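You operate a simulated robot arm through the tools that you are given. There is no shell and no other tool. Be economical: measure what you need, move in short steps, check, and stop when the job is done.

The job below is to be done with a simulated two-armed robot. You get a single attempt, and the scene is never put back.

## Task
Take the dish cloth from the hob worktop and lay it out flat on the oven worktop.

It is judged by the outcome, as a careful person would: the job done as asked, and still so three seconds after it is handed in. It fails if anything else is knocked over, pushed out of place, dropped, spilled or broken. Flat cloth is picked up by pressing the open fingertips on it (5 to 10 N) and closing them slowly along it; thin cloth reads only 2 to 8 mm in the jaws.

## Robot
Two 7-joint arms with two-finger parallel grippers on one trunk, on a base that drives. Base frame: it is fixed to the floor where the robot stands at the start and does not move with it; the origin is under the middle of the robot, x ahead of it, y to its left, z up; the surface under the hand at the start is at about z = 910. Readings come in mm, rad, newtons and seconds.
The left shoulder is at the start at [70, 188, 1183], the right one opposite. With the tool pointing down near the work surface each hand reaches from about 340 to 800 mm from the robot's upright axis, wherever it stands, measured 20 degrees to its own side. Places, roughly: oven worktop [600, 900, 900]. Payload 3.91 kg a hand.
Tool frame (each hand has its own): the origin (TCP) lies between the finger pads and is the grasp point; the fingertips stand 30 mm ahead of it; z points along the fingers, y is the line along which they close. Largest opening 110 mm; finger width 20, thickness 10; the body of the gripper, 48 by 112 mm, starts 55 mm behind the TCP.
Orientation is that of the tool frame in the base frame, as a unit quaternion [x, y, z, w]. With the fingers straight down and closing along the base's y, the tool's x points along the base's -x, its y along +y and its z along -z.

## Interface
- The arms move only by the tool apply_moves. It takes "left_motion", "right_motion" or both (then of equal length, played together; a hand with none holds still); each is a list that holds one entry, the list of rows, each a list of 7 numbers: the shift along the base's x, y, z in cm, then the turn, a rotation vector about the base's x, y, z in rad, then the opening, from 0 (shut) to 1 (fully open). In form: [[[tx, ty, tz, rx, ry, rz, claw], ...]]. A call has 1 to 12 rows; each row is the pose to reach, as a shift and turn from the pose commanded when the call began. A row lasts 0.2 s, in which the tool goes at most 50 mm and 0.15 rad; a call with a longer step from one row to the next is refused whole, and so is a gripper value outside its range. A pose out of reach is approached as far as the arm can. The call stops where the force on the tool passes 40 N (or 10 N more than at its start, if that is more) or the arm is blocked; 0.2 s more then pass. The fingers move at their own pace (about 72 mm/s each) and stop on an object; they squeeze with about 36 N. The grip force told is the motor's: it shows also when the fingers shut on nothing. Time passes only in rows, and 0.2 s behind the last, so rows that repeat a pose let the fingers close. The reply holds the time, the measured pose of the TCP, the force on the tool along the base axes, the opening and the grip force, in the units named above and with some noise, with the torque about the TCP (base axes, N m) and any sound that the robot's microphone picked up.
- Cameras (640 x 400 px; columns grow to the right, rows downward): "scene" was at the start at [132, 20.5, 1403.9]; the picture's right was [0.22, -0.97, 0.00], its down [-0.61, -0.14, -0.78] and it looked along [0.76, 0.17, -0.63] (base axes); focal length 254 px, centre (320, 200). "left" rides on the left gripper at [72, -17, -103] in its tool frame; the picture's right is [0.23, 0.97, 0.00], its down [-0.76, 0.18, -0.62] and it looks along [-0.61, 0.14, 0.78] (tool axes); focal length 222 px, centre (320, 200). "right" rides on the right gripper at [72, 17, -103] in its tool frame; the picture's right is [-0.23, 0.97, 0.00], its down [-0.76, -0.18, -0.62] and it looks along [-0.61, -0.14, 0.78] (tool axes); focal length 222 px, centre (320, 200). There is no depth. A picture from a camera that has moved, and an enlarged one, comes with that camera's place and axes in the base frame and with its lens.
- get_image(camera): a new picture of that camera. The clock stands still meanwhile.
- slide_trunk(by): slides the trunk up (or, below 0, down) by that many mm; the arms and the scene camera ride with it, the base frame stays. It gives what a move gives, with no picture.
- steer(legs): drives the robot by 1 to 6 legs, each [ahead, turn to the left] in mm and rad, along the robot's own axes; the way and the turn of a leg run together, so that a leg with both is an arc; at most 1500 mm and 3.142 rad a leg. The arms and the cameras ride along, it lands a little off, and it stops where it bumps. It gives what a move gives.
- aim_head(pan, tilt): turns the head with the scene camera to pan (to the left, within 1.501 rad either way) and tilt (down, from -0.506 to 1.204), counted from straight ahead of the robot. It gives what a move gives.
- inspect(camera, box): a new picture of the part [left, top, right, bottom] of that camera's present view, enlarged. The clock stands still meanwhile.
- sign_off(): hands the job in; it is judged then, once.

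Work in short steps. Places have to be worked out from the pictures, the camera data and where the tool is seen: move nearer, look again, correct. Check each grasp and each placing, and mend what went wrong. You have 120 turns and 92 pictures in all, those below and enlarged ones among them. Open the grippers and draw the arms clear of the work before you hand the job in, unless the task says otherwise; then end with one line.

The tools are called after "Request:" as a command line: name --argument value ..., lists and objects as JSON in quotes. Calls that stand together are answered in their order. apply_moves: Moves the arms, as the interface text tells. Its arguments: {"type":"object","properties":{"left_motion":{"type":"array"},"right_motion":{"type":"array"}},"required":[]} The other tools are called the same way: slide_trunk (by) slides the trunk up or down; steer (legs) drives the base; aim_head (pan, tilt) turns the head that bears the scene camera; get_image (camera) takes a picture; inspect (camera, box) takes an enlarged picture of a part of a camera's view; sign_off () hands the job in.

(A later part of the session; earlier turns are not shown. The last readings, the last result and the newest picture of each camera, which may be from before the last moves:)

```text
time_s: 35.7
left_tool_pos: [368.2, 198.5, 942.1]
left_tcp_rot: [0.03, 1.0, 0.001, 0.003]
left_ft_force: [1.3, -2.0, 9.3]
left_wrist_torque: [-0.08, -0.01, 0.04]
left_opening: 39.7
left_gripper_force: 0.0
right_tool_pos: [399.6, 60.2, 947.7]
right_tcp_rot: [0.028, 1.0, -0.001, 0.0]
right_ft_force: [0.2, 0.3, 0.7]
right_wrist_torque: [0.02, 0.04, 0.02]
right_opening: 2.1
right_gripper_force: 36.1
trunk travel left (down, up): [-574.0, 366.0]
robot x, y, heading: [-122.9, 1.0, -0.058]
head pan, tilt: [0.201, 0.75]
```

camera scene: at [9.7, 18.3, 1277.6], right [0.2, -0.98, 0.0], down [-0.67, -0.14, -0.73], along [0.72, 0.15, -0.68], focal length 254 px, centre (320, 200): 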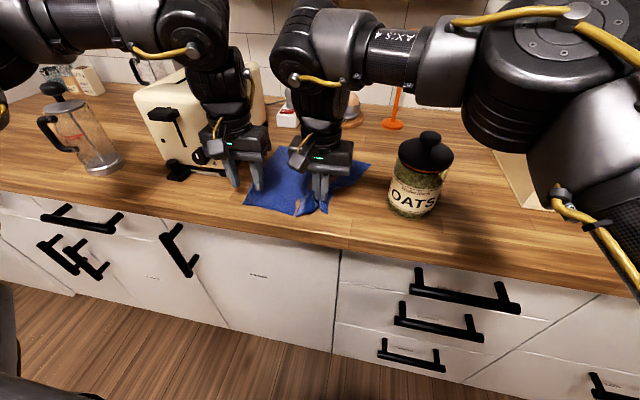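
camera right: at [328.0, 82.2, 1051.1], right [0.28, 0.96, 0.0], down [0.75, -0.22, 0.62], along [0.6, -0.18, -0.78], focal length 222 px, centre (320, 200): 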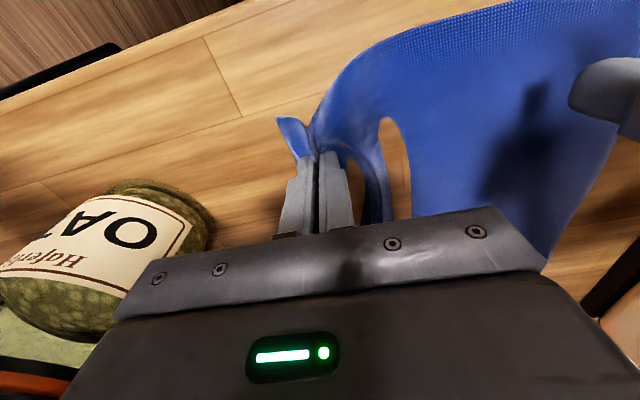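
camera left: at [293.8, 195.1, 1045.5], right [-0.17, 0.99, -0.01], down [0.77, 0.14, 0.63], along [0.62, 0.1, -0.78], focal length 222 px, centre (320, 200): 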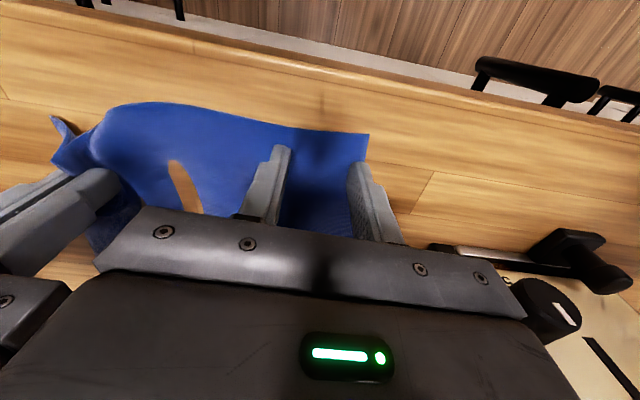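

Nearly level with 9 N. Now I close slowly.

Request:
apply_moves --left_motion '[[[0, 0, 0, -0.003, 0, 0, 0.33], [0, 0, 0, -0.003, 0, 0, 0.3], [0, 0, 0, -0.003, 0, 0, 0.27], [0, 0, 0, -0.003, 0, 0, 0.24], [0, 0, 0, -0.003, 0, 0, 0.21], [0, 0, 0, -0.003, 0, 0, 0.18], [0, 0, 0, -0.003, 0, 0, 0.15]]]'

Request:
get_image --camera "left"

```text
time_s: 37.3
left_tool_pos: [366.3, 199.7, 942.7]
left_tcp_rot: [0.028, 1.0, 0.0, 0.002]
left_ft_force: [-0.7, 0.0, 9.6]
left_wrist_torque: [0.01, 0.08, 0.0]
left_opening: 16.5
left_gripper_force: 0.1
right_tool_pos: [399.4, 61.3, 946.1]
right_tcp_rot: [0.027, 1.0, 0.0, 0.001]
right_ft_force: [-0.1, -0.1, -0.1]
right_wrist_torque: [0.01, 0.02, 0.0]
right_opening: 1.9
right_gripper_force: 35.9
trunk travel left (down, up): [-574.0, 366.0]
robot x, y, heading: [-122.3, 3.3, -0.06]
head pan, tilt: [0.201, 0.75]
```

```text
69 pictures are left
camera left: at [292.9, 186.3, 1044.4], right [-0.17, 0.99, 0.0], down [0.77, 0.13, 0.63], along [0.62, 0.11, -0.78], focal length 222 px, centre (320, 200)
```

left: 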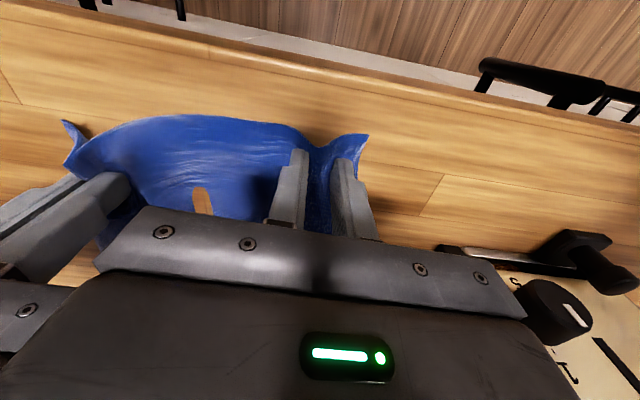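

A fold is forming well. I finish closing.

Request:
apply_moves --left_motion '[[[0, 0, 0, 0, 0, 0, 0.12], [0, 0, 0, 0, 0, 0, 0.09], [0, 0, 0, 0, 0, 0, 0.06], [0, 0, 0, 0, 0, 0, 0.03], [0, 0, 0, 0, 0, 0, 0], [0, 0, 0, 0, 0, 0, 0], [0, 0, 0, 0, 0, 0, 0]]]'

```text
time_s: 38.9
left_tool_pos: [366.4, 200.3, 941.5]
left_tcp_rot: [0.028, 1.0, 0.0, 0.003]
left_ft_force: [-0.1, -0.6, 10.9]
left_wrist_torque: [0.03, 0.02, 0.0]
left_opening: 0.1
left_gripper_force: 35.6
right_tool_pos: [399.7, 60.3, 947.1]
right_tcp_rot: [0.028, 1.0, 0.0, 0.0]
right_ft_force: [-0.5, 1.0, 0.2]
right_wrist_torque: [-0.02, 0.02, 0.02]
right_opening: 2.2
right_gripper_force: 35.4
trunk travel left (down, up): [-574.0, 366.0]
robot x, y, heading: [-119.7, 1.4, -0.061]
head pan, tilt: [0.201, 0.75]
```

It reads 0.1 mm, so the fold slipped out at the end. I look.

Request:
get_image --camera "left"

```text
68 pictures are left
camera left: at [292.9, 186.4, 1044.4], right [-0.17, 0.99, 0.0], down [0.77, 0.13, 0.63], along [0.62, 0.11, -0.78], focal length 222 px, centre (320, 200)
```

left: 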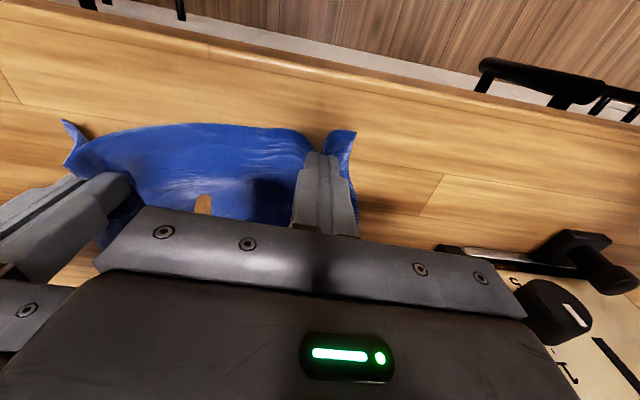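

The cloth still dips between the fingers; I test by lifting 20 mm.

Request:
apply_moves --left_motion '[[[0, 0, 0.6, 0, 0, 0, 0], [0, 0, 1.2, 0, 0, 0, 0], [0, 0, 2, 0, 0, 0, 0]]]'

Request:
get_image --camera "left"

```text
time_s: 39.7
left_tool_pos: [367.0, 201.7, 960.8]
left_tcp_rot: [0.028, 1.0, -0.001, 0.004]
left_ft_force: [0.5, -0.1, -0.1]
left_wrist_torque: [-0.01, -0.01, -0.02]
left_opening: 0.1
left_gripper_force: 36.1
left hand out of reach, approached as far as the arm can: row 3
right_tool_pos: [401.1, 61.9, 946.0]
right_tcp_rot: [0.028, 1.0, 0.0, -0.001]
right_ft_force: [1.2, 0.2, -0.1]
right_wrist_torque: [-0.04, 0.03, 0.02]
right_opening: 2.2
right_gripper_force: 36.1
trunk travel left (down, up): [-574.0, 366.0]
robot x, y, heading: [-122.7, 1.3, -0.059]
head pan, tilt: [0.201, 0.75]
```

```text
67 pictures are left
camera left: at [292.2, 188.9, 1063.6], right [-0.17, 0.99, 0.0], down [0.77, 0.14, 0.63], along [0.62, 0.11, -0.78], focal length 222 px, centre (320, 200)
```

left: 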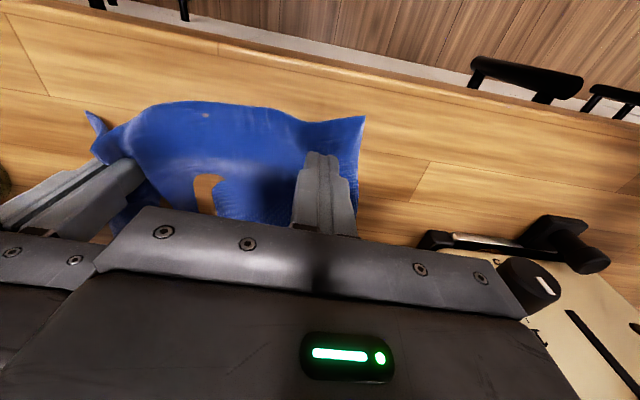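

Not held. I retry with a wider opening (50 mm) a bit further in, keeping the levelled tilt.

Request:
apply_moves --left_motion '[[[0.3, -0.3, 0, 0, 0, 0, 0.46], [0.3, -0.6, -0.6, 0, 0, 0, 0.46], [0.3, -0.6, -1.4, 0, 0, 0, 0.46], [0.3, -0.6, -1.95, 0, 0, 0, 0.46], [0.3, -0.6, -1.95, 0, 0, 0, 0.46]]]'

```text
time_s: 40.9
left_tool_pos: [366.5, 199.2, 942.4]
left_tcp_rot: [0.028, 1.0, -0.001, 0.003]
left_ft_force: [1.1, 2.0, 11.4]
left_wrist_torque: [0.1, 0.02, -0.02]
left_opening: 50.6
left_gripper_force: 0.2
left hand out of reach, approached as far as the arm can: row 1, 2, 3, 4, 5
right_tool_pos: [399.8, 61.1, 947.6]
right_tcp_rot: [0.028, 1.0, 0.0, 0.0]
right_ft_force: [-0.2, 0.8, -0.4]
right_wrist_torque: [0.01, -0.01, 0.02]
right_opening: 2.0
right_gripper_force: 35.8
trunk travel left (down, up): [-574.0, 366.0]
robot x, y, heading: [-119.8, 1.7, -0.06]
head pan, tilt: [0.201, 0.75]
```

It's at its inward limit again (y 199) but pressed evenly enough at 11 N. I close slowly, easing pressure a bit toward the end.

Request:
apply_moves --left_motion '[[[0, 0, 0, 0.004, 0, 0, 0.42], [0, 0, 0, 0.004, 0, 0, 0.38], [0, 0, 0, 0.004, 0, 0, 0.34], [0, 0, 0, 0.004, 0, 0, 0.3], [0, 0, 0, 0.004, 0, 0, 0.26], [0, 0, 0.0, 0.004, 0, 0, 0.22], [0, 0, 0.0, 0.004, 0, 0, 0.18], [0, 0, 0.0, 0.004, 0, 0, 0.14]]]'

Request:
get_image --camera "left"

```text
time_s: 42.7
left_tool_pos: [365.1, 200.6, 941.7]
left_tcp_rot: [0.028, 1.0, 0.002, 0.003]
left_ft_force: [1.3, -1.2, 20.1]
left_wrist_torque: [-0.14, 0.08, 0.0]
left_opening: 15.1
left_gripper_force: 0.1
right_tool_pos: [399.5, 61.1, 947.9]
right_tcp_rot: [0.028, 1.0, -0.001, 0.001]
right_ft_force: [-0.8, 2.4, 0.0]
right_wrist_torque: [0.09, 0.03, -0.04]
right_opening: 2.3
right_gripper_force: 36.0
trunk travel left (down, up): [-574.0, 366.0]
robot x, y, heading: [-120.6, -3.0, -0.058]
head pan, tilt: [0.201, 0.75]
```

```text
66 pictures are left
camera left: at [291.6, 186.3, 1044.1], right [-0.17, 0.99, 0.0], down [0.77, 0.13, 0.63], along [0.62, 0.11, -0.78], focal length 222 px, centre (320, 200)
```

left: 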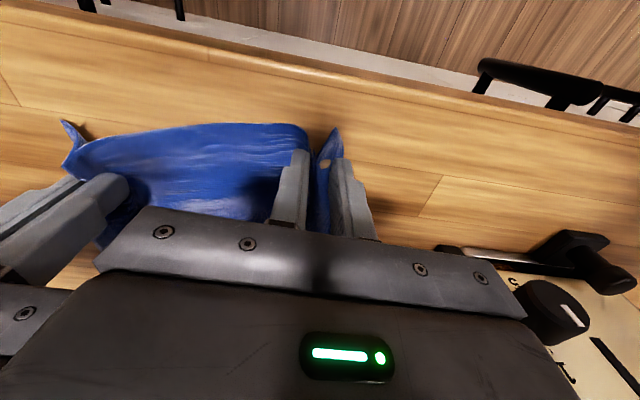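

The edge is folded up between the fingers now, so I close fully.

Request:
apply_moves --left_motion '[[[0, 0, 0.05, -0.004, 0, 0, 0.1], [0, 0, 0.05, -0.004, 0, 0, 0.06], [0, 0, 0.05, -0.004, 0, 0, 0.02], [0, 0, 0.05, -0.004, 0, 0, 0], [0, 0, 0.05, -0.004, 0, 0, 0], [0, 0, 0.05, -0.004, 0, 0, 0]]]'

Request:
get_image --camera "left"

```text
time_s: 44.1
left_tool_pos: [364.4, 198.1, 941.4]
left_tcp_rot: [0.028, 1.0, 0.002, 0.003]
left_ft_force: [-0.9, -5.4, 12.9]
left_wrist_torque: [-0.19, 0.05, 0.04]
left_opening: 2.5
left_gripper_force: 36.2
right_tool_pos: [399.7, 60.9, 947.9]
right_tcp_rot: [0.028, 1.0, 0.0, 0.001]
right_ft_force: [-0.2, 3.4, -0.3]
right_wrist_torque: [0.13, 0.03, -0.02]
right_opening: 2.3
right_gripper_force: 35.8
trunk travel left (down, up): [-574.0, 366.0]
robot x, y, heading: [-123.4, 2.5, -0.058]
head pan, tilt: [0.201, 0.75]
```

```text
65 pictures are left
camera left: at [292.1, 185.9, 1044.3], right [-0.17, 0.99, 0.0], down [0.77, 0.13, 0.63], along [0.62, 0.11, -0.78], focal length 222 px, centre (320, 200)
```

left: 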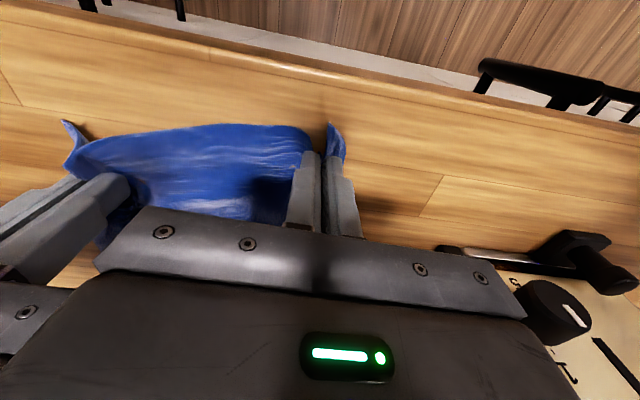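

Both hold cloth (2.5 and 2.3 mm). I lift a little while spreading the left outward, then raise the trunk to lift the cloth off.

Request:
apply_moves --left_motion '[[[0, 0.3, 1, 0, 0, 0, 0], [0.3, 1.0, 2, 0, 0, 0, 0], [0.8, 1.8, 3, 0, 0, 0, 0], [1.2, 2.0, 3, 0, 0, 0, 0]]]' --right_motion '[[[0, 0, 1, 0, 0, 0, 0], [0, 0, 2, 0, 0, 0, 0], [0, 0, 2.8, 0, 0, 0, 0], [0, 0, 2.8, 0, 0, 0, 0]]]'

Request:
slide_trunk --by 250

Request:
get_image --camera "scene"

```text
time_s: 45.1
left_tool_pos: [380.1, 217.7, 972.9]
left_tcp_rot: [0.029, 1.0, 0.001, 0.002]
left_ft_force: [-0.3, -12.7, 0.3]
left_wrist_torque: [-0.39, 0.01, -0.03]
left_opening: 2.4
left_gripper_force: 36.1
right_tool_pos: [400.3, 61.9, 974.8]
right_tcp_rot: [0.027, 1.0, 0.002, -0.002]
right_ft_force: [-0.3, 12.0, -0.6]
right_wrist_torque: [0.36, 0.04, -0.16]
right_opening: 2.4
right_gripper_force: 36.1
trunk travel left (down, up): [-574.0, 366.0]
robot x, y, heading: [-119.7, -6.1, -0.059]
head pan, tilt: [0.201, 0.75]
```

```text
time_s: 47.7
left_tool_pos: [379.0, 219.7, 1221.0]
left_tcp_rot: [0.028, 1.0, 0.0, 0.002]
left_ft_force: [0.8, -15.9, -0.4]
left_wrist_torque: [-0.48, -0.02, -0.07]
left_opening: 2.2
left_gripper_force: 35.8
right_tool_pos: [401.3, 61.2, 1223.9]
right_tcp_rot: [0.028, 1.0, 0.0, 0.0]
right_ft_force: [-1.0, 16.2, -0.5]
right_wrist_torque: [0.47, -0.02, -0.22]
right_opening: 2.3
right_gripper_force: 35.2
trunk travel left (down, up): [-824.0, 116.0]
robot x, y, heading: [-118.8, -1.6, -0.056]
head pan, tilt: [0.201, 0.75]
```

```text
64 pictures are left
camera scene: at [10.5, 10.3, 1527.6], right [0.14, -0.99, 0.0], down [-0.68, -0.1, -0.73], along [0.72, 0.1, -0.68], focal length 254 px, centre (320, 200)
```

scene: 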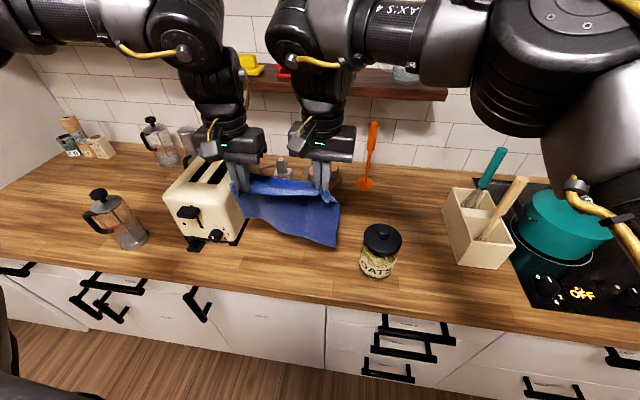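

The cloth hangs between both hands with 16 N tension. I slack it by 6 mm, raise the trunk 100 mm more and back away 350 mm.

Request:
apply_moves --left_motion '[[[0, -0.3, 0, 0, 0, 0, 0], [0, -0.5, 0, 0, 0, 0, 0]]]'

Request:
slide_trunk --by 100

Request:
steer --legs '[[-350, 0]]'

Request:
get_image --camera "scene"

```text
time_s: 48.3
left_tool_pos: [379.2, 215.2, 1220.8]
left_tcp_rot: [0.028, 1.0, 0.001, 0.002]
left_ft_force: [0.0, -6.3, -0.3]
left_wrist_torque: [-0.21, 0.02, -0.02]
left_opening: 2.3
left_gripper_force: 36.0
right_tool_pos: [401.4, 60.5, 1225.3]
right_tcp_rot: [0.029, 1.0, -0.001, 0.0]
right_ft_force: [0.4, 6.0, -1.0]
right_wrist_torque: [0.21, 0.03, -0.07]
right_opening: 2.2
right_gripper_force: 35.6
trunk travel left (down, up): [-824.0, 116.0]
robot x, y, heading: [-119.8, 0.3, -0.057]
head pan, tilt: [0.201, 0.75]
```

```text
time_s: 49.6
left_tool_pos: [378.7, 214.0, 1321.5]
left_tcp_rot: [0.028, 1.0, 0.001, 0.001]
left_ft_force: [0.6, -3.4, -0.2]
left_wrist_torque: [-0.13, 0.0, 0.02]
left_opening: 2.3
left_gripper_force: 35.8
right_tool_pos: [400.1, 60.8, 1325.2]
right_tcp_rot: [0.028, 1.0, 0.001, 0.0]
right_ft_force: [-0.1, 3.6, -0.7]
right_wrist_torque: [0.1, 0.0, -0.04]
right_opening: 2.2
right_gripper_force: 35.6
trunk travel left (down, up): [-924.0, 16.0]
robot x, y, heading: [-117.2, 1.6, -0.057]
head pan, tilt: [0.201, 0.75]
```

```text
time_s: 51.9
left_tool_pos: [35.7, 234.9, 1321.2]
left_tcp_rot: [0.028, 1.0, 0.002, 0.0]
left_ft_force: [0.9, -3.9, 0.5]
left_wrist_torque: [-0.12, 0.02, -0.01]
left_opening: 2.4
left_gripper_force: 36.2
right_tool_pos: [56.2, 80.1, 1323.5]
right_tcp_rot: [0.029, 1.0, 0.0, -0.001]
right_ft_force: [-0.9, 3.0, 0.1]
right_wrist_torque: [0.1, 0.02, 0.0]
right_opening: 2.2
right_gripper_force: 36.6
trunk travel left (down, up): [-924.0, 16.0]
robot x, y, heading: [-462.9, 21.1, -0.058]
head pan, tilt: [0.201, 0.75]
```

```text
63 pictures are left
camera scene: at [-333.3, 30.0, 1627.3], right [0.14, -0.99, 0.0], down [-0.68, -0.1, -0.73], along [0.72, 0.1, -0.68], focal length 254 px, centre (320, 200)
```

scene: 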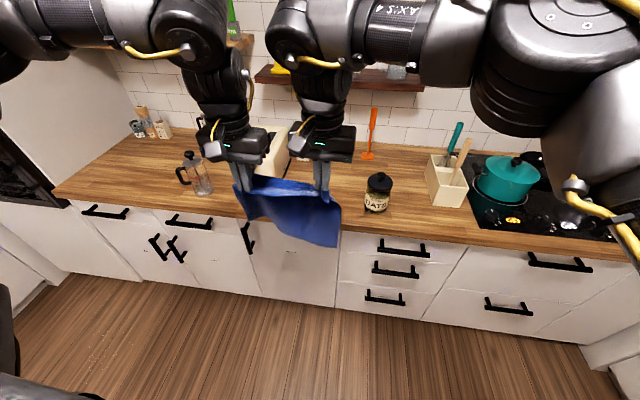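

Cloth held clear. The tall oven unit stands left of the counter, confirming the left end is the oven worktop. I turn left, drive 740 mm, and turn back.

Request:
steer --legs '[[0, 1.63], [740, 0], [0, -1.57]]'

Request:
get_image --camera "scene"

```text
time_s: 63.6
left_tool_pos: [20.1, 993.6, 1320.2]
left_tcp_rot: [0.004, 1.0, 0.0, 0.002]
left_ft_force: [0.6, -2.4, -0.6]
left_wrist_torque: [-0.11, 0.0, 0.02]
left_opening: 2.2
left_gripper_force: 35.7
right_tool_pos: [48.7, 841.6, 1324.2]
right_tcp_rot: [0.004, 1.0, 0.0, 0.0]
right_ft_force: [0.6, 2.7, 0.3]
right_wrist_torque: [0.12, 0.01, -0.01]
right_opening: 2.4
right_gripper_force: 35.9
trunk travel left (down, up): [-924.0, 16.0]
robot x, y, heading: [-466.1, 755.8, -0.009]
head pan, tilt: [0.201, 0.75]
```

```text
62 pictures are left
camera scene: at [-337.6, 772.0, 1627.7], right [0.19, -0.98, 0.0], down [-0.67, -0.13, -0.73], along [0.72, 0.14, -0.68], focal length 254 px, centre (320, 200)
```

scene: 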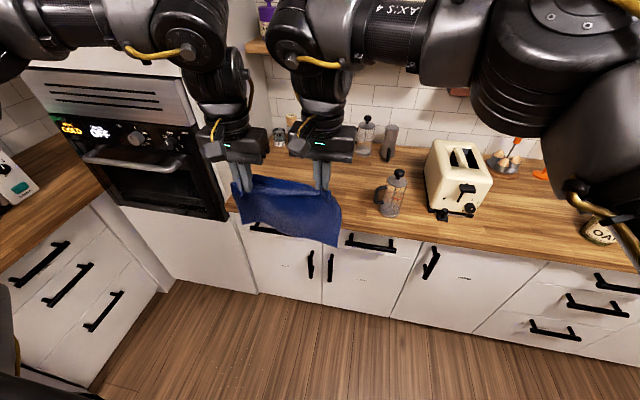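

The cloth hangs over free floor in front of the clear stretch (y≈800–1050). I'll lay the hem at the near side and drive forward while lowering; first drive 325 mm ahead and lower the trunk 150 mm.

Request:
steer --legs '[[325, 0]]'

Request:
slide_trunk --by -150

Request:
get_image --camera "scene"

Request:
get_image --camera "right"

Request:
get_image --camera "left"

```text
time_s: 65.8
left_tool_pos: [343.4, 990.5, 1322.8]
left_tcp_rot: [0.004, 1.0, 0.002, 0.003]
left_ft_force: [0.2, -3.2, -0.9]
left_wrist_torque: [-0.1, 0.0, 0.0]
left_opening: 2.2
left_gripper_force: 36.1
right_tool_pos: [370.6, 837.9, 1325.1]
right_tcp_rot: [0.004, 1.0, 0.0, 0.001]
right_ft_force: [-0.5, 3.6, -0.2]
right_wrist_torque: [0.09, 0.0, 0.02]
right_opening: 2.1
right_gripper_force: 36.2
trunk travel left (down, up): [-924.0, 16.0]
robot x, y, heading: [-139.7, 752.6, -0.006]
head pan, tilt: [0.201, 0.75]
```

```text
time_s: 67.5
left_tool_pos: [344.7, 989.9, 1171.2]
left_tcp_rot: [0.005, 1.0, 0.002, 0.002]
left_ft_force: [0.0, -2.9, -0.2]
left_wrist_torque: [-0.07, -0.04, -0.01]
left_opening: 2.4
left_gripper_force: 36.1
right_tool_pos: [373.7, 838.3, 1175.1]
right_tcp_rot: [0.004, 1.0, 0.0, 0.0]
right_ft_force: [-0.4, 1.6, 0.5]
right_wrist_torque: [0.04, -0.01, 0.01]
right_opening: 2.3
right_gripper_force: 36.4
trunk travel left (down, up): [-774.0, 166.0]
robot x, y, heading: [-143.5, 751.6, -0.007]
head pan, tilt: [0.201, 0.75]
```

```text
61 pictures are left
camera scene: at [-13.4, 768.4, 1477.8], right [0.19, -0.98, 0.0], down [-0.67, -0.13, -0.73], along [0.72, 0.14, -0.68], focal length 254 px, centre (320, 200)
```

scene: 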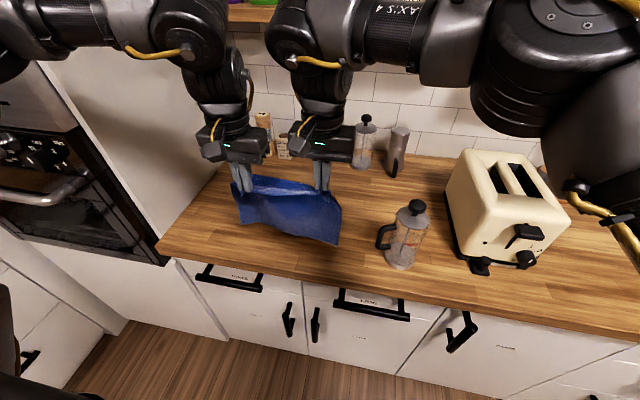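

```text
60 pictures are left
camera right: at [300.1, 855.0, 1279.6], right [0.23, 0.97, 0.0], down [0.76, -0.18, 0.62], along [0.61, -0.15, -0.78], focal length 222 px, centre (320, 200)
```

right: 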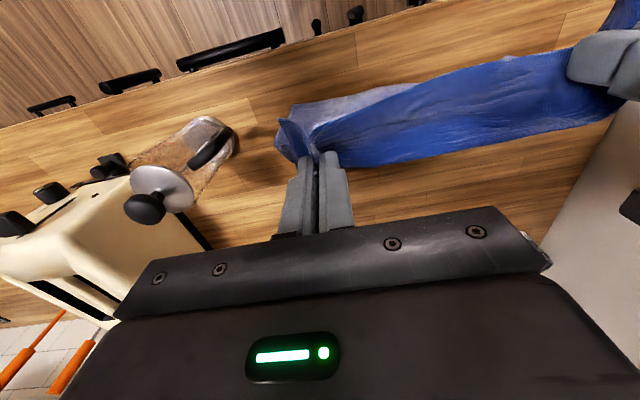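

```text
59 pictures are left
camera left: at [272.6, 972.6, 1274.3], right [-0.22, 0.98, 0.0], down [0.76, 0.17, 0.63], along [0.61, 0.14, -0.78], focal length 222 px, centre (320, 200)
```

left: 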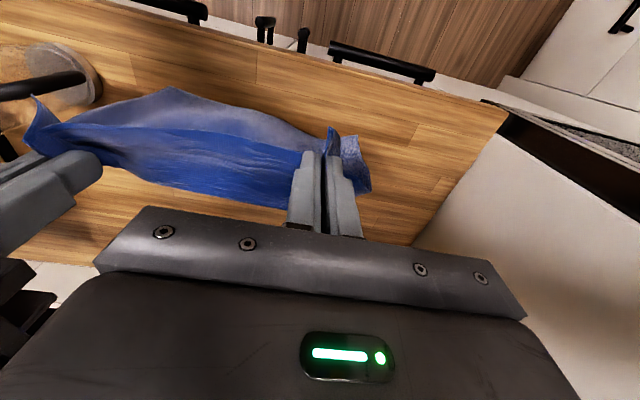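

The hem hangs just above the worktop, slightly toward me. I back 30 mm so the hem lands near x≈330, then lower 45 mm to touch and drive forward 90 mm to begin laying.

Request:
steer --legs '[[-30, 0]]'

Request:
slide_trunk --by -45

Request:
get_image --camera "scene"

```text
time_s: 68.4
left_tool_pos: [323.6, 989.7, 1167.6]
left_tcp_rot: [0.004, 1.0, 0.0, -0.001]
left_ft_force: [1.2, -3.6, 0.4]
left_wrist_torque: [-0.09, 0.08, 0.03]
left_opening: 2.5
left_gripper_force: 36.2
right_tool_pos: [350.6, 838.9, 1171.2]
right_tcp_rot: [0.005, 1.0, 0.001, -0.003]
right_ft_force: [0.7, 3.3, -0.3]
right_wrist_torque: [0.07, 0.07, -0.02]
right_opening: 2.3
right_gripper_force: 36.0
trunk travel left (down, up): [-774.0, 166.0]
robot x, y, heading: [-176.1, 751.8, -0.015]
head pan, tilt: [0.201, 0.75]
```

```text
time_s: 69.3
left_tool_pos: [314.8, 988.6, 1127.6]
left_tcp_rot: [0.005, 1.0, 0.002, 0.003]
left_ft_force: [-0.3, -2.3, -0.3]
left_wrist_torque: [-0.07, -0.03, 0.02]
left_opening: 2.4
left_gripper_force: 36.6
right_tool_pos: [342.2, 837.1, 1130.5]
right_tcp_rot: [0.005, 1.0, 0.001, 0.0]
right_ft_force: [0.1, 2.5, 0.5]
right_wrist_torque: [0.08, 0.0, -0.02]
right_opening: 1.8
right_gripper_force: 36.4
trunk travel left (down, up): [-728.0, 212.0]
robot x, y, heading: [-168.9, 752.6, -0.008]
head pan, tilt: [0.201, 0.75]
```

```text
58 pictures are left
camera scene: at [-44.6, 768.2, 1432.9], right [0.19, -0.98, 0.0], down [-0.67, -0.13, -0.73], along [0.72, 0.14, -0.68], focal length 254 px, centre (320, 200)
```

scene: 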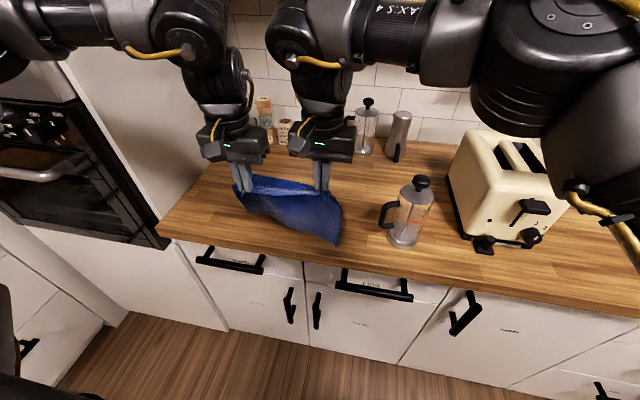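

The right hem corner is touching about [360,795]. I lower another 30 mm and drive forward 80 mm, then look.

Request:
slide_trunk --by -30

Request:
steer --legs '[[80, 0]]'

Request:
get_image --camera "scene"

Request:
get_image --camera "left"

```text
time_s: 70.0
left_tool_pos: [317.4, 988.9, 1097.1]
left_tcp_rot: [0.004, 1.0, 0.001, 0.001]
left_ft_force: [-0.3, -3.3, -0.9]
left_wrist_torque: [-0.07, -0.01, 0.04]
left_opening: 2.4
left_gripper_force: 36.1
right_tool_pos: [344.4, 836.9, 1100.1]
right_tcp_rot: [0.004, 1.0, -0.001, -0.001]
right_ft_force: [0.3, 2.8, -0.1]
right_wrist_torque: [0.12, 0.02, -0.01]
right_opening: 2.5
right_gripper_force: 36.1
trunk travel left (down, up): [-698.0, 242.0]
robot x, y, heading: [-176.4, 754.2, -0.011]
head pan, tilt: [0.201, 0.75]
```

```text
time_s: 71.1
left_tool_pos: [385.0, 990.5, 1102.8]
left_tcp_rot: [0.004, 1.0, 0.001, 0.008]
left_ft_force: [-0.8, -1.9, 1.1]
left_wrist_torque: [-0.06, -0.07, 0.02]
left_opening: 2.7
left_gripper_force: 36.4
right_tool_pos: [414.6, 837.0, 1105.7]
right_tcp_rot: [0.003, 1.0, 0.0, 0.006]
right_ft_force: [-2.1, 1.6, 0.6]
right_wrist_torque: [0.05, -0.08, 0.03]
right_opening: 2.2
right_gripper_force: 35.7
trunk travel left (down, up): [-698.0, 242.0]
robot x, y, heading: [-93.7, 752.8, -0.009]
head pan, tilt: [0.201, 0.75]
```

```text
57 pictures are left
camera scene: at [24.7, 767.8, 1404.1], right [0.19, -0.98, 0.0], down [-0.66, -0.13, -0.74], along [0.72, 0.14, -0.68], focal length 254 px, centre (320, 200)
```

scene: 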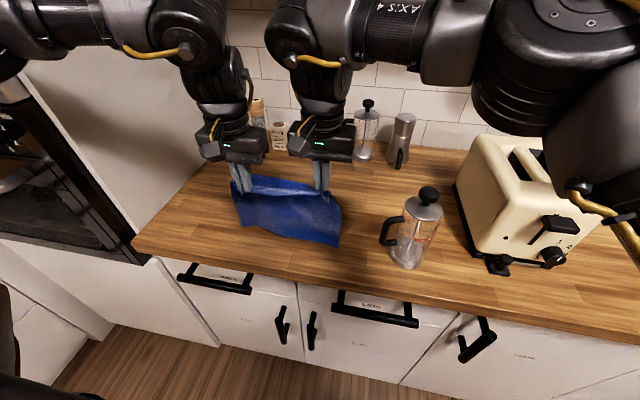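

```text
56 pictures are left
camera left: at [310.8, 972.3, 1204.1], right [-0.22, 0.98, 0.0], down [0.75, 0.17, 0.64], along [0.62, 0.14, -0.77], focal length 222 px, centre (320, 200)
```

left: 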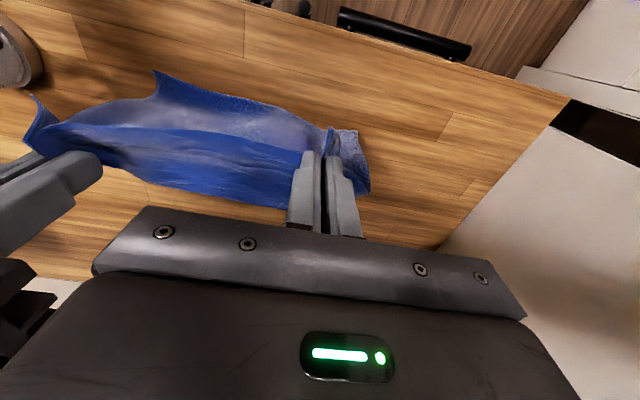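

The hem corner is on the table at [404,795], only lightly and sliding along. I lower 50 mm more so more hem rests, then go forward 60 mm.

Request:
slide_trunk --by -50

Request:
get_image --camera "left"

Request:
steer --legs '[[60, 0]]'

Request:
get_image --camera "left"

```text
time_s: 72.0
left_tool_pos: [394.9, 989.1, 1046.8]
left_tcp_rot: [0.004, 1.0, 0.001, 0.002]
left_ft_force: [-0.7, -2.6, 0.4]
left_wrist_torque: [-0.11, 0.03, 0.05]
left_opening: 2.4
left_gripper_force: 35.7
right_tool_pos: [422.9, 836.5, 1050.6]
right_tcp_rot: [0.003, 1.0, 0.0, 0.001]
right_ft_force: [-0.4, 3.0, -0.8]
right_wrist_torque: [0.06, -0.01, 0.02]
right_opening: 2.3
right_gripper_force: 35.8
trunk travel left (down, up): [-648.0, 292.0]
robot x, y, heading: [-90.2, 748.9, -0.011]
head pan, tilt: [0.201, 0.75]
```

```text
55 pictures are left
camera left: at [321.7, 972.5, 1149.7], right [-0.22, 0.98, 0.0], down [0.76, 0.17, 0.63], along [0.61, 0.14, -0.78], focal length 222 px, centre (320, 200)
```

left: 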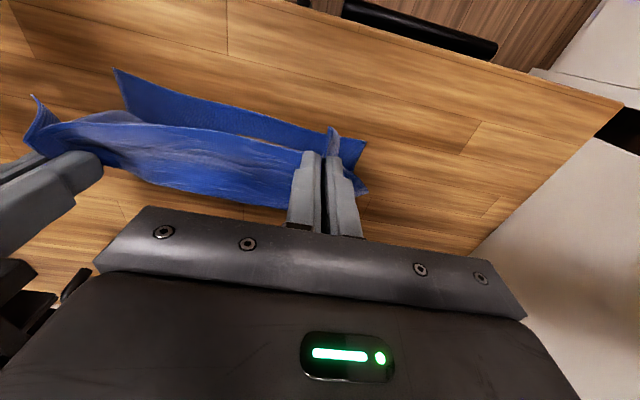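

```text
time_s: 73.0
left_tool_pos: [442.9, 989.1, 1054.8]
left_tcp_rot: [0.003, 1.0, 0.0, 0.01]
left_ft_force: [-0.9, -0.9, 0.2]
left_wrist_torque: [-0.11, -0.09, 0.04]
left_opening: 2.6
left_gripper_force: 36.3
right_tool_pos: [472.7, 837.0, 1058.1]
right_tcp_rot: [0.002, 1.0, 0.001, 0.008]
right_ft_force: [0.0, 2.7, 0.8]
right_wrist_torque: [0.07, -0.07, 0.01]
right_opening: 2.2
right_gripper_force: 35.7
trunk travel left (down, up): [-648.0, 292.0]
robot x, y, heading: [-33.8, 748.7, -0.007]
head pan, tilt: [0.201, 0.75]
```

```text
54 pictures are left
camera left: at [368.8, 972.7, 1155.3], right [-0.22, 0.98, 0.0], down [0.75, 0.17, 0.64], along [0.62, 0.14, -0.77], focal length 222 px, centre (320, 200)
```

left: 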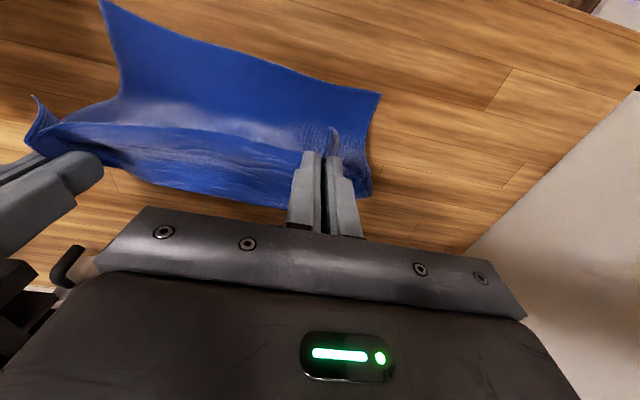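

The hem lies out nicely but at x≈405, so the far edge would end beyond the robot's comfortable reach. I lift again, back 100 mm, and lower to land the hem nearer.

Request:
slide_trunk --by 120

Request:
steer --legs '[[-95, 0]]'

Request:
slide_trunk --by -75

Request:
get_image --camera "left"

```text
time_s: 74.5
left_tool_pos: [452.6, 990.5, 1168.1]
left_tcp_rot: [0.005, 1.0, 0.001, 0.004]
left_ft_force: [0.4, -2.7, 0.3]
left_wrist_torque: [-0.06, 0.01, 0.04]
left_opening: 2.4
left_gripper_force: 35.5
right_tool_pos: [481.2, 838.8, 1172.0]
right_tcp_rot: [0.001, 1.0, 0.0, 0.002]
right_ft_force: [0.0, 1.9, -0.5]
right_wrist_torque: [0.03, 0.0, 0.01]
right_opening: 2.3
right_gripper_force: 36.3
trunk travel left (down, up): [-768.0, 172.0]
robot x, y, heading: [-29.7, 752.8, -0.005]
head pan, tilt: [0.201, 0.75]
```

```text
time_s: 75.6
left_tool_pos: [360.7, 990.5, 1167.1]
left_tcp_rot: [0.004, 1.0, 0.001, 0.004]
left_ft_force: [-0.7, -2.3, -0.3]
left_wrist_torque: [-0.07, 0.0, 0.01]
left_opening: 2.4
left_gripper_force: 35.7
right_tool_pos: [389.7, 840.4, 1170.2]
right_tcp_rot: [0.003, 1.0, -0.001, 0.001]
right_ft_force: [0.6, 3.2, 0.6]
right_wrist_torque: [0.03, -0.04, 0.0]
right_opening: 2.5
right_gripper_force: 36.2
trunk travel left (down, up): [-768.0, 172.0]
robot x, y, heading: [-127.2, 751.2, -0.002]
head pan, tilt: [0.201, 0.75]
```

```text
time_s: 76.7
left_tool_pos: [359.2, 990.1, 1093.0]
left_tcp_rot: [0.004, 1.0, 0.001, 0.004]
left_ft_force: [0.1, -1.4, 0.2]
left_wrist_torque: [-0.06, -0.03, 0.03]
left_opening: 2.4
left_gripper_force: 36.2
right_tool_pos: [388.4, 838.6, 1098.4]
right_tcp_rot: [0.002, 1.0, 0.002, 0.001]
right_ft_force: [0.1, 3.1, 0.3]
right_wrist_torque: [0.08, -0.01, 0.03]
right_opening: 2.2
right_gripper_force: 35.8
trunk travel left (down, up): [-693.0, 247.0]
robot x, y, heading: [-125.5, 752.3, -0.008]
head pan, tilt: [0.201, 0.75]
```

```text
53 pictures are left
camera left: at [285.3, 973.4, 1195.8], right [-0.22, 0.98, 0.0], down [0.76, 0.17, 0.63], along [0.61, 0.14, -0.78], focal length 222 px, centre (320, 200)
```

left: 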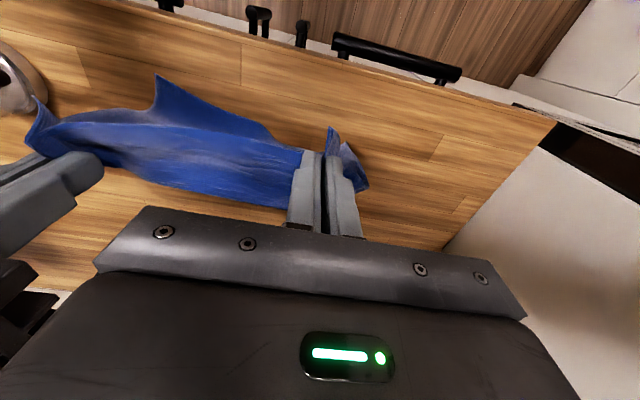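

Right hem corner is out toward me. I lower 45 mm more and check that the left hem also lies on my side before moving forward.

Request:
slide_trunk --by -45

Request:
steer --legs '[[50, 0]]'

Request:
get_image --camera "left"

```text
time_s: 77.6
left_tool_pos: [358.2, 990.5, 1048.8]
left_tcp_rot: [0.005, 1.0, 0.001, 0.005]
left_ft_force: [0.5, -2.3, 0.0]
left_wrist_torque: [-0.08, -0.02, 0.05]
left_opening: 2.3
left_gripper_force: 36.5
right_tool_pos: [387.3, 839.2, 1052.2]
right_tcp_rot: [0.001, 1.0, 0.001, 0.003]
right_ft_force: [-0.9, 1.2, -0.7]
right_wrist_torque: [0.07, -0.02, -0.02]
right_opening: 2.2
right_gripper_force: 36.2
trunk travel left (down, up): [-648.0, 292.0]
robot x, y, heading: [-126.4, 750.7, -0.007]
head pan, tilt: [0.201, 0.75]
```

```text
time_s: 78.5
left_tool_pos: [397.9, 991.0, 1053.6]
left_tcp_rot: [0.004, 1.0, 0.001, 0.011]
left_ft_force: [-0.2, -1.9, 0.4]
left_wrist_torque: [-0.06, -0.09, 0.04]
left_opening: 2.6
left_gripper_force: 36.1
right_tool_pos: [426.1, 840.1, 1058.5]
right_tcp_rot: [0.0, 1.0, 0.001, 0.007]
right_ft_force: [-1.3, 3.2, 0.2]
right_wrist_torque: [0.04, -0.07, 0.03]
right_opening: 2.1
right_gripper_force: 35.6
trunk travel left (down, up): [-648.0, 292.0]
robot x, y, heading: [-75.9, 753.4, -0.006]
head pan, tilt: [0.201, 0.75]
```

```text
52 pictures are left
camera left: at [323.4, 973.1, 1156.1], right [-0.22, 0.98, 0.0], down [0.75, 0.17, 0.64], along [0.62, 0.14, -0.77], focal length 222 px, centre (320, 200)
```

left: 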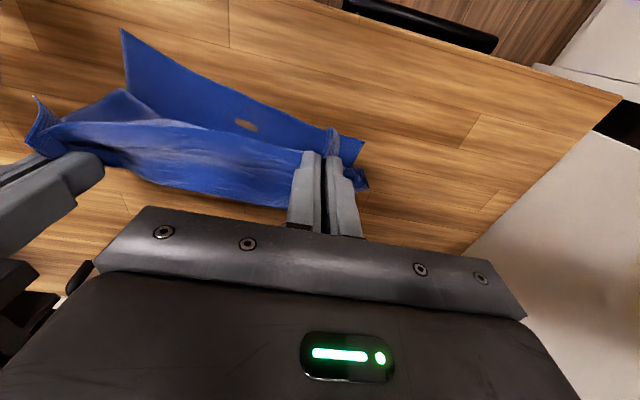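

The hem is landing; any skew will straighten as the cloth pulls taut. I continue: forward 50, lower 40, forward 25, and look.

Request:
steer --legs '[[50, 0]]'

Request:
slide_trunk --by -40

Request:
steer --legs '[[30, 0]]'

Request:
get_image --camera "left"

Request:
get_image --camera "scene"

```text
time_s: 79.4
left_tool_pos: [452.7, 990.1, 1050.8]
left_tcp_rot: [0.004, 1.0, 0.001, 0.006]
left_ft_force: [-0.4, -1.9, 0.7]
left_wrist_torque: [-0.02, -0.01, 0.06]
left_opening: 2.4
left_gripper_force: 35.8
right_tool_pos: [482.2, 838.8, 1055.8]
right_tcp_rot: [0.001, 1.0, 0.002, 0.005]
right_ft_force: [-0.2, 0.9, 0.2]
right_wrist_torque: [0.0, -0.01, 0.04]
right_opening: 2.2
right_gripper_force: 35.8
trunk travel left (down, up): [-648.0, 292.0]
robot x, y, heading: [-26.0, 755.5, -0.007]
head pan, tilt: [0.201, 0.75]
```

```text
time_s: 80.2
left_tool_pos: [455.5, 989.9, 1010.5]
left_tcp_rot: [0.005, 1.0, 0.001, 0.006]
left_ft_force: [0.4, -1.1, -0.6]
left_wrist_torque: [-0.04, -0.04, 0.01]
left_opening: 2.2
left_gripper_force: 36.0
right_tool_pos: [485.0, 838.5, 1015.1]
right_tcp_rot: [0.001, 1.0, 0.001, 0.004]
right_ft_force: [0.4, 2.0, 0.6]
right_wrist_torque: [0.06, 0.0, -0.01]
right_opening: 2.1
right_gripper_force: 36.0
trunk travel left (down, up): [-608.0, 332.0]
robot x, y, heading: [-29.6, 750.5, -0.004]
head pan, tilt: [0.201, 0.75]
```

```text
time_s: 81.1
left_tool_pos: [480.8, 990.7, 1013.1]
left_tcp_rot: [0.004, 1.0, 0.001, 0.008]
left_ft_force: [-0.6, -1.8, 0.6]
left_wrist_torque: [-0.03, -0.01, 0.0]
left_opening: 2.4
left_gripper_force: 36.0
right_tool_pos: [510.0, 839.1, 1016.7]
right_tcp_rot: [0.0, 1.0, 0.001, 0.006]
right_ft_force: [-0.4, 1.2, -0.2]
right_wrist_torque: [0.02, -0.03, 0.03]
right_opening: 2.3
right_gripper_force: 36.0
trunk travel left (down, up): [-608.0, 332.0]
robot x, y, heading: [1.7, 751.8, -0.004]
head pan, tilt: [0.201, 0.75]
```

```text
51 pictures are left
camera left: at [406.4, 973.0, 1114.8], right [-0.22, 0.98, 0.0], down [0.75, 0.17, 0.64], along [0.62, 0.14, -0.77], focal length 222 px, centre (320, 200)
```

left: 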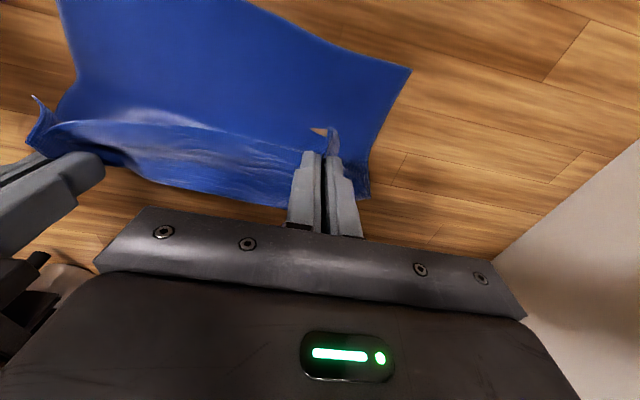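

```text
50 pictures are left
camera scene: at [125.2, 767.3, 1313.5], right [0.19, -0.98, 0.0], down [-0.67, -0.13, -0.73], along [0.72, 0.14, -0.68], focal length 254 px, centre (320, 200)
```

scene: 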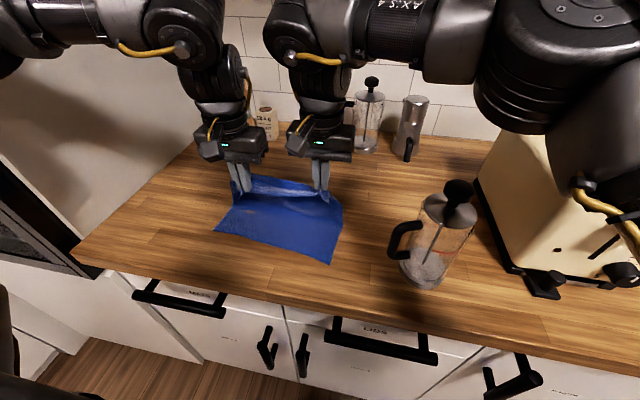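

Nearly half is laid: hem corners at [388,794] and [423,1045]. Before going further forward I look down to see the gap between robot and cabinets.

Request:
aim_head --pan 0 --tilt 1.2

Request:
get_image --camera "scene"

```text
time_s: 82.0
left_tool_pos: [484.5, 990.7, 1010.4]
left_tcp_rot: [0.004, 1.0, 0.001, 0.006]
left_ft_force: [0.5, -0.6, 0.0]
left_wrist_torque: [-0.02, -0.02, 0.04]
left_opening: 2.4
left_gripper_force: 36.4
right_tool_pos: [512.6, 839.9, 1014.2]
right_tcp_rot: [0.0, 1.0, 0.0, 0.003]
right_ft_force: [-0.3, 1.1, 0.2]
right_wrist_torque: [0.04, 0.01, 0.01]
right_opening: 2.1
right_gripper_force: 36.4
trunk travel left (down, up): [-608.0, 332.0]
robot x, y, heading: [0.2, 749.7, -0.008]
head pan, tilt: [0.0, 1.201]
```

```text
49 pictures are left
camera scene: at [105.2, 751.3, 1281.0], right [-0.01, -1.0, 0.0], down [-0.93, 0.0, -0.36], along [0.36, 0.0, -0.93], focal length 254 px, centre (320, 200)
```

scene: 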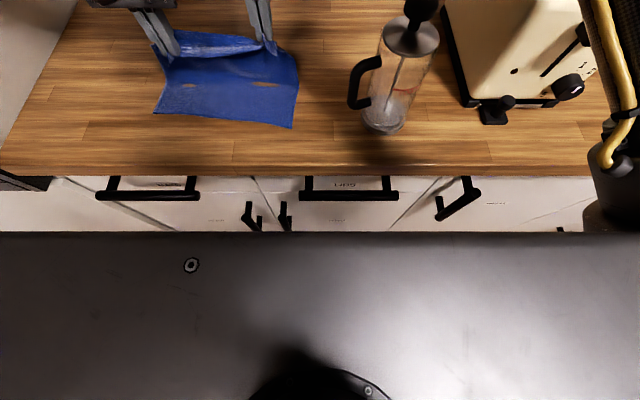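

The chest is well clear of the counter; handles stick out to about x 250. I lower 35 mm and drive forward a cautious 40 mm.

Request:
slide_trunk --by -30

Request:
steer --legs '[[40, 0]]'

Request:
get_image --camera "scene"

```text
time_s: 82.7
left_tool_pos: [484.3, 990.6, 980.1]
left_tcp_rot: [0.004, 1.0, 0.0, 0.006]
left_ft_force: [0.0, -2.2, 0.0]
left_wrist_torque: [-0.04, 0.0, 0.04]
left_opening: 2.2
left_gripper_force: 36.4
right_tool_pos: [513.2, 838.1, 984.7]
right_tcp_rot: [0.0, 1.0, 0.001, 0.004]
right_ft_force: [-0.6, 1.4, -0.1]
right_wrist_torque: [0.01, 0.02, 0.05]
right_opening: 2.1
right_gripper_force: 35.8
trunk travel left (down, up): [-578.0, 362.0]
robot x, y, heading: [0.8, 753.3, -0.001]
head pan, tilt: [0.0, 1.201]
```

```text
time_s: 83.6
left_tool_pos: [520.5, 990.3, 983.9]
left_tcp_rot: [0.004, 1.0, 0.001, 0.009]
left_ft_force: [-1.7, -0.8, 0.5]
left_wrist_torque: [-0.01, -0.04, 0.06]
left_opening: 2.3
left_gripper_force: 35.8
right_tool_pos: [547.8, 839.5, 986.7]
right_tcp_rot: [0.0, 1.0, 0.001, 0.006]
right_ft_force: [-0.7, 1.1, 0.3]
right_wrist_torque: [0.05, -0.02, 0.04]
right_opening: 2.3
right_gripper_force: 36.0
trunk travel left (down, up): [-578.0, 362.0]
robot x, y, heading: [46.5, 747.6, -0.005]
head pan, tilt: [0.0, 1.201]
```

```text
48 pictures are left
camera scene: at [139.8, 750.8, 1251.6], right [0.0, -1.0, 0.0], down [-0.93, 0.0, -0.37], along [0.37, 0.0, -0.93], focal length 254 px, centre (320, 200)
```

scene: 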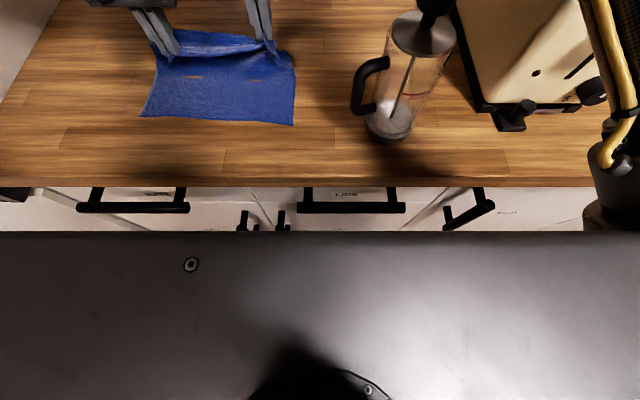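

No bump, and the hem is nearly straight at x≈408–424. Hands must still go about 70–100 mm farther; I drive another 40 mm and extend the arms forward 30 mm with a slight left shift.

Request:
steer --legs '[[40, 0]]'

Request:
apply_moves --left_motion '[[[1, 0.5, -0.3, 0, 0, 0, 0], [2, 1, -0.6, 0, 0, 0, 0], [3, 1.5, -1, 0, 0, 0, 0], [3, 1.5, -1, 0, 0, 0, 0]]]' --right_motion '[[[0.5, 0.5, -0.3, 0, 0, 0, 0], [1, 1, -0.6, 0, 0, 0, 0], [1, 1.5, -1, 0, 0, 0, 0], [1, 1.5, -1, 0, 0, 0, 0]]]'

Request:
get_image --camera "scene"

```text
time_s: 84.6
left_tool_pos: [555.3, 989.6, 979.7]
left_tcp_rot: [0.004, 1.0, 0.0, 0.005]
left_ft_force: [0.8, -0.3, -0.3]
left_wrist_torque: [-0.04, 0.07, 0.02]
left_opening: 2.4
left_gripper_force: 35.6
right_tool_pos: [582.1, 840.4, 983.0]
right_tcp_rot: [0.0, 1.0, 0.001, 0.003]
right_ft_force: [0.5, 0.4, -0.1]
right_wrist_torque: [0.05, 0.05, 0.05]
right_opening: 2.3
right_gripper_force: 36.3
trunk travel left (down, up): [-578.0, 362.0]
robot x, y, heading: [68.7, 752.5, -0.005]
head pan, tilt: [0.0, 1.201]
stopped in leg 1: the robot was blocked; the commanded pose is now the measured one
```

```text
time_s: 85.6
left_tool_pos: [582.1, 1004.7, 970.9]
left_tcp_rot: [0.004, 1.0, 0.0, 0.006]
left_ft_force: [0.3, 0.3, 0.5]
left_wrist_torque: [-0.02, -0.03, 0.06]
left_opening: 2.5
left_gripper_force: 35.9
right_tool_pos: [590.7, 855.0, 975.7]
right_tcp_rot: [0.0, 1.0, 0.001, 0.004]
right_ft_force: [0.5, 0.2, 0.0]
right_wrist_torque: [0.04, -0.01, 0.03]
right_opening: 2.2
right_gripper_force: 35.9
trunk travel left (down, up): [-578.0, 362.0]
robot x, y, heading: [68.1, 747.5, -0.01]
head pan, tilt: [0.0, 1.201]
```

```text
47 pictures are left
camera scene: at [172.8, 750.9, 1250.9], right [0.0, -1.0, 0.0], down [-0.93, 0.0, -0.36], along [0.36, 0.0, -0.93], focal length 254 px, centre (320, 200)
```

scene: 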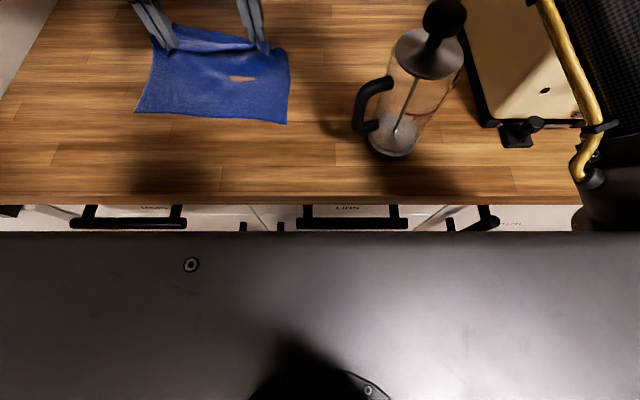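

The base touched at x≈68, so no more forward driving. I check how the cloth lies from both wrist cameras and look at the right arm relative to the toaster.

Request:
get_image --camera "left"

Request:
get_image --camera "right"

Request:
aim_head --pan -0.5 --tilt 0.6

Request:
get_image --camera "scene"

```text
46 pictures are left
camera left: at [508.2, 987.8, 1073.4], right [-0.22, 0.98, 0.0], down [0.75, 0.17, 0.63], along [0.62, 0.14, -0.77], focal length 222 px, centre (320, 200)
```

left: 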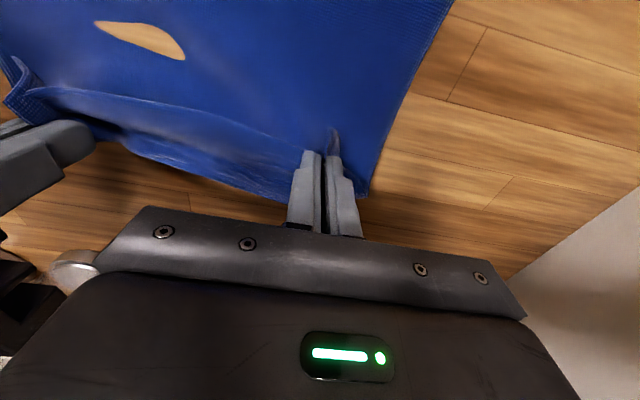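

```text
45 pictures are left
camera right: at [516.6, 871.4, 1078.8], right [0.23, 0.97, 0.0], down [0.76, -0.18, 0.63], along [0.61, -0.14, -0.78], focal length 222 px, centre (320, 200)
```

right: 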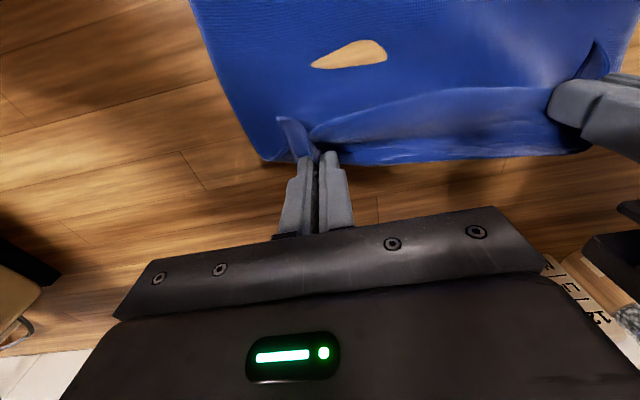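

```text
time_s: 86.6
left_tool_pos: [581.3, 1004.8, 971.0]
left_tcp_rot: [0.005, 1.0, 0.001, 0.007]
left_ft_force: [0.6, -0.4, 0.1]
left_wrist_torque: [-0.01, 0.0, 0.02]
left_opening: 2.4
left_gripper_force: 35.9
right_tool_pos: [591.2, 855.8, 974.1]
right_tcp_rot: [0.0, 1.0, 0.001, 0.005]
right_ft_force: [0.3, 0.6, -0.7]
right_wrist_torque: [0.02, -0.02, 0.01]
right_opening: 2.1
right_gripper_force: 35.5
trunk travel left (down, up): [-578.0, 362.0]
robot x, y, heading: [71.1, 748.2, -0.004]
head pan, tilt: [-0.499, 0.6]
```

```text
44 pictures are left
camera scene: at [194.2, 708.7, 1295.5], right [-0.48, -0.88, 0.0], down [-0.5, 0.27, -0.82], along [0.72, -0.4, -0.57], focal length 254 px, centre (320, 200)
```

scene: 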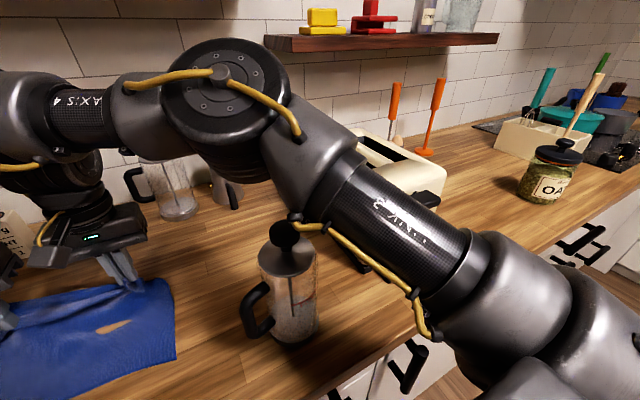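

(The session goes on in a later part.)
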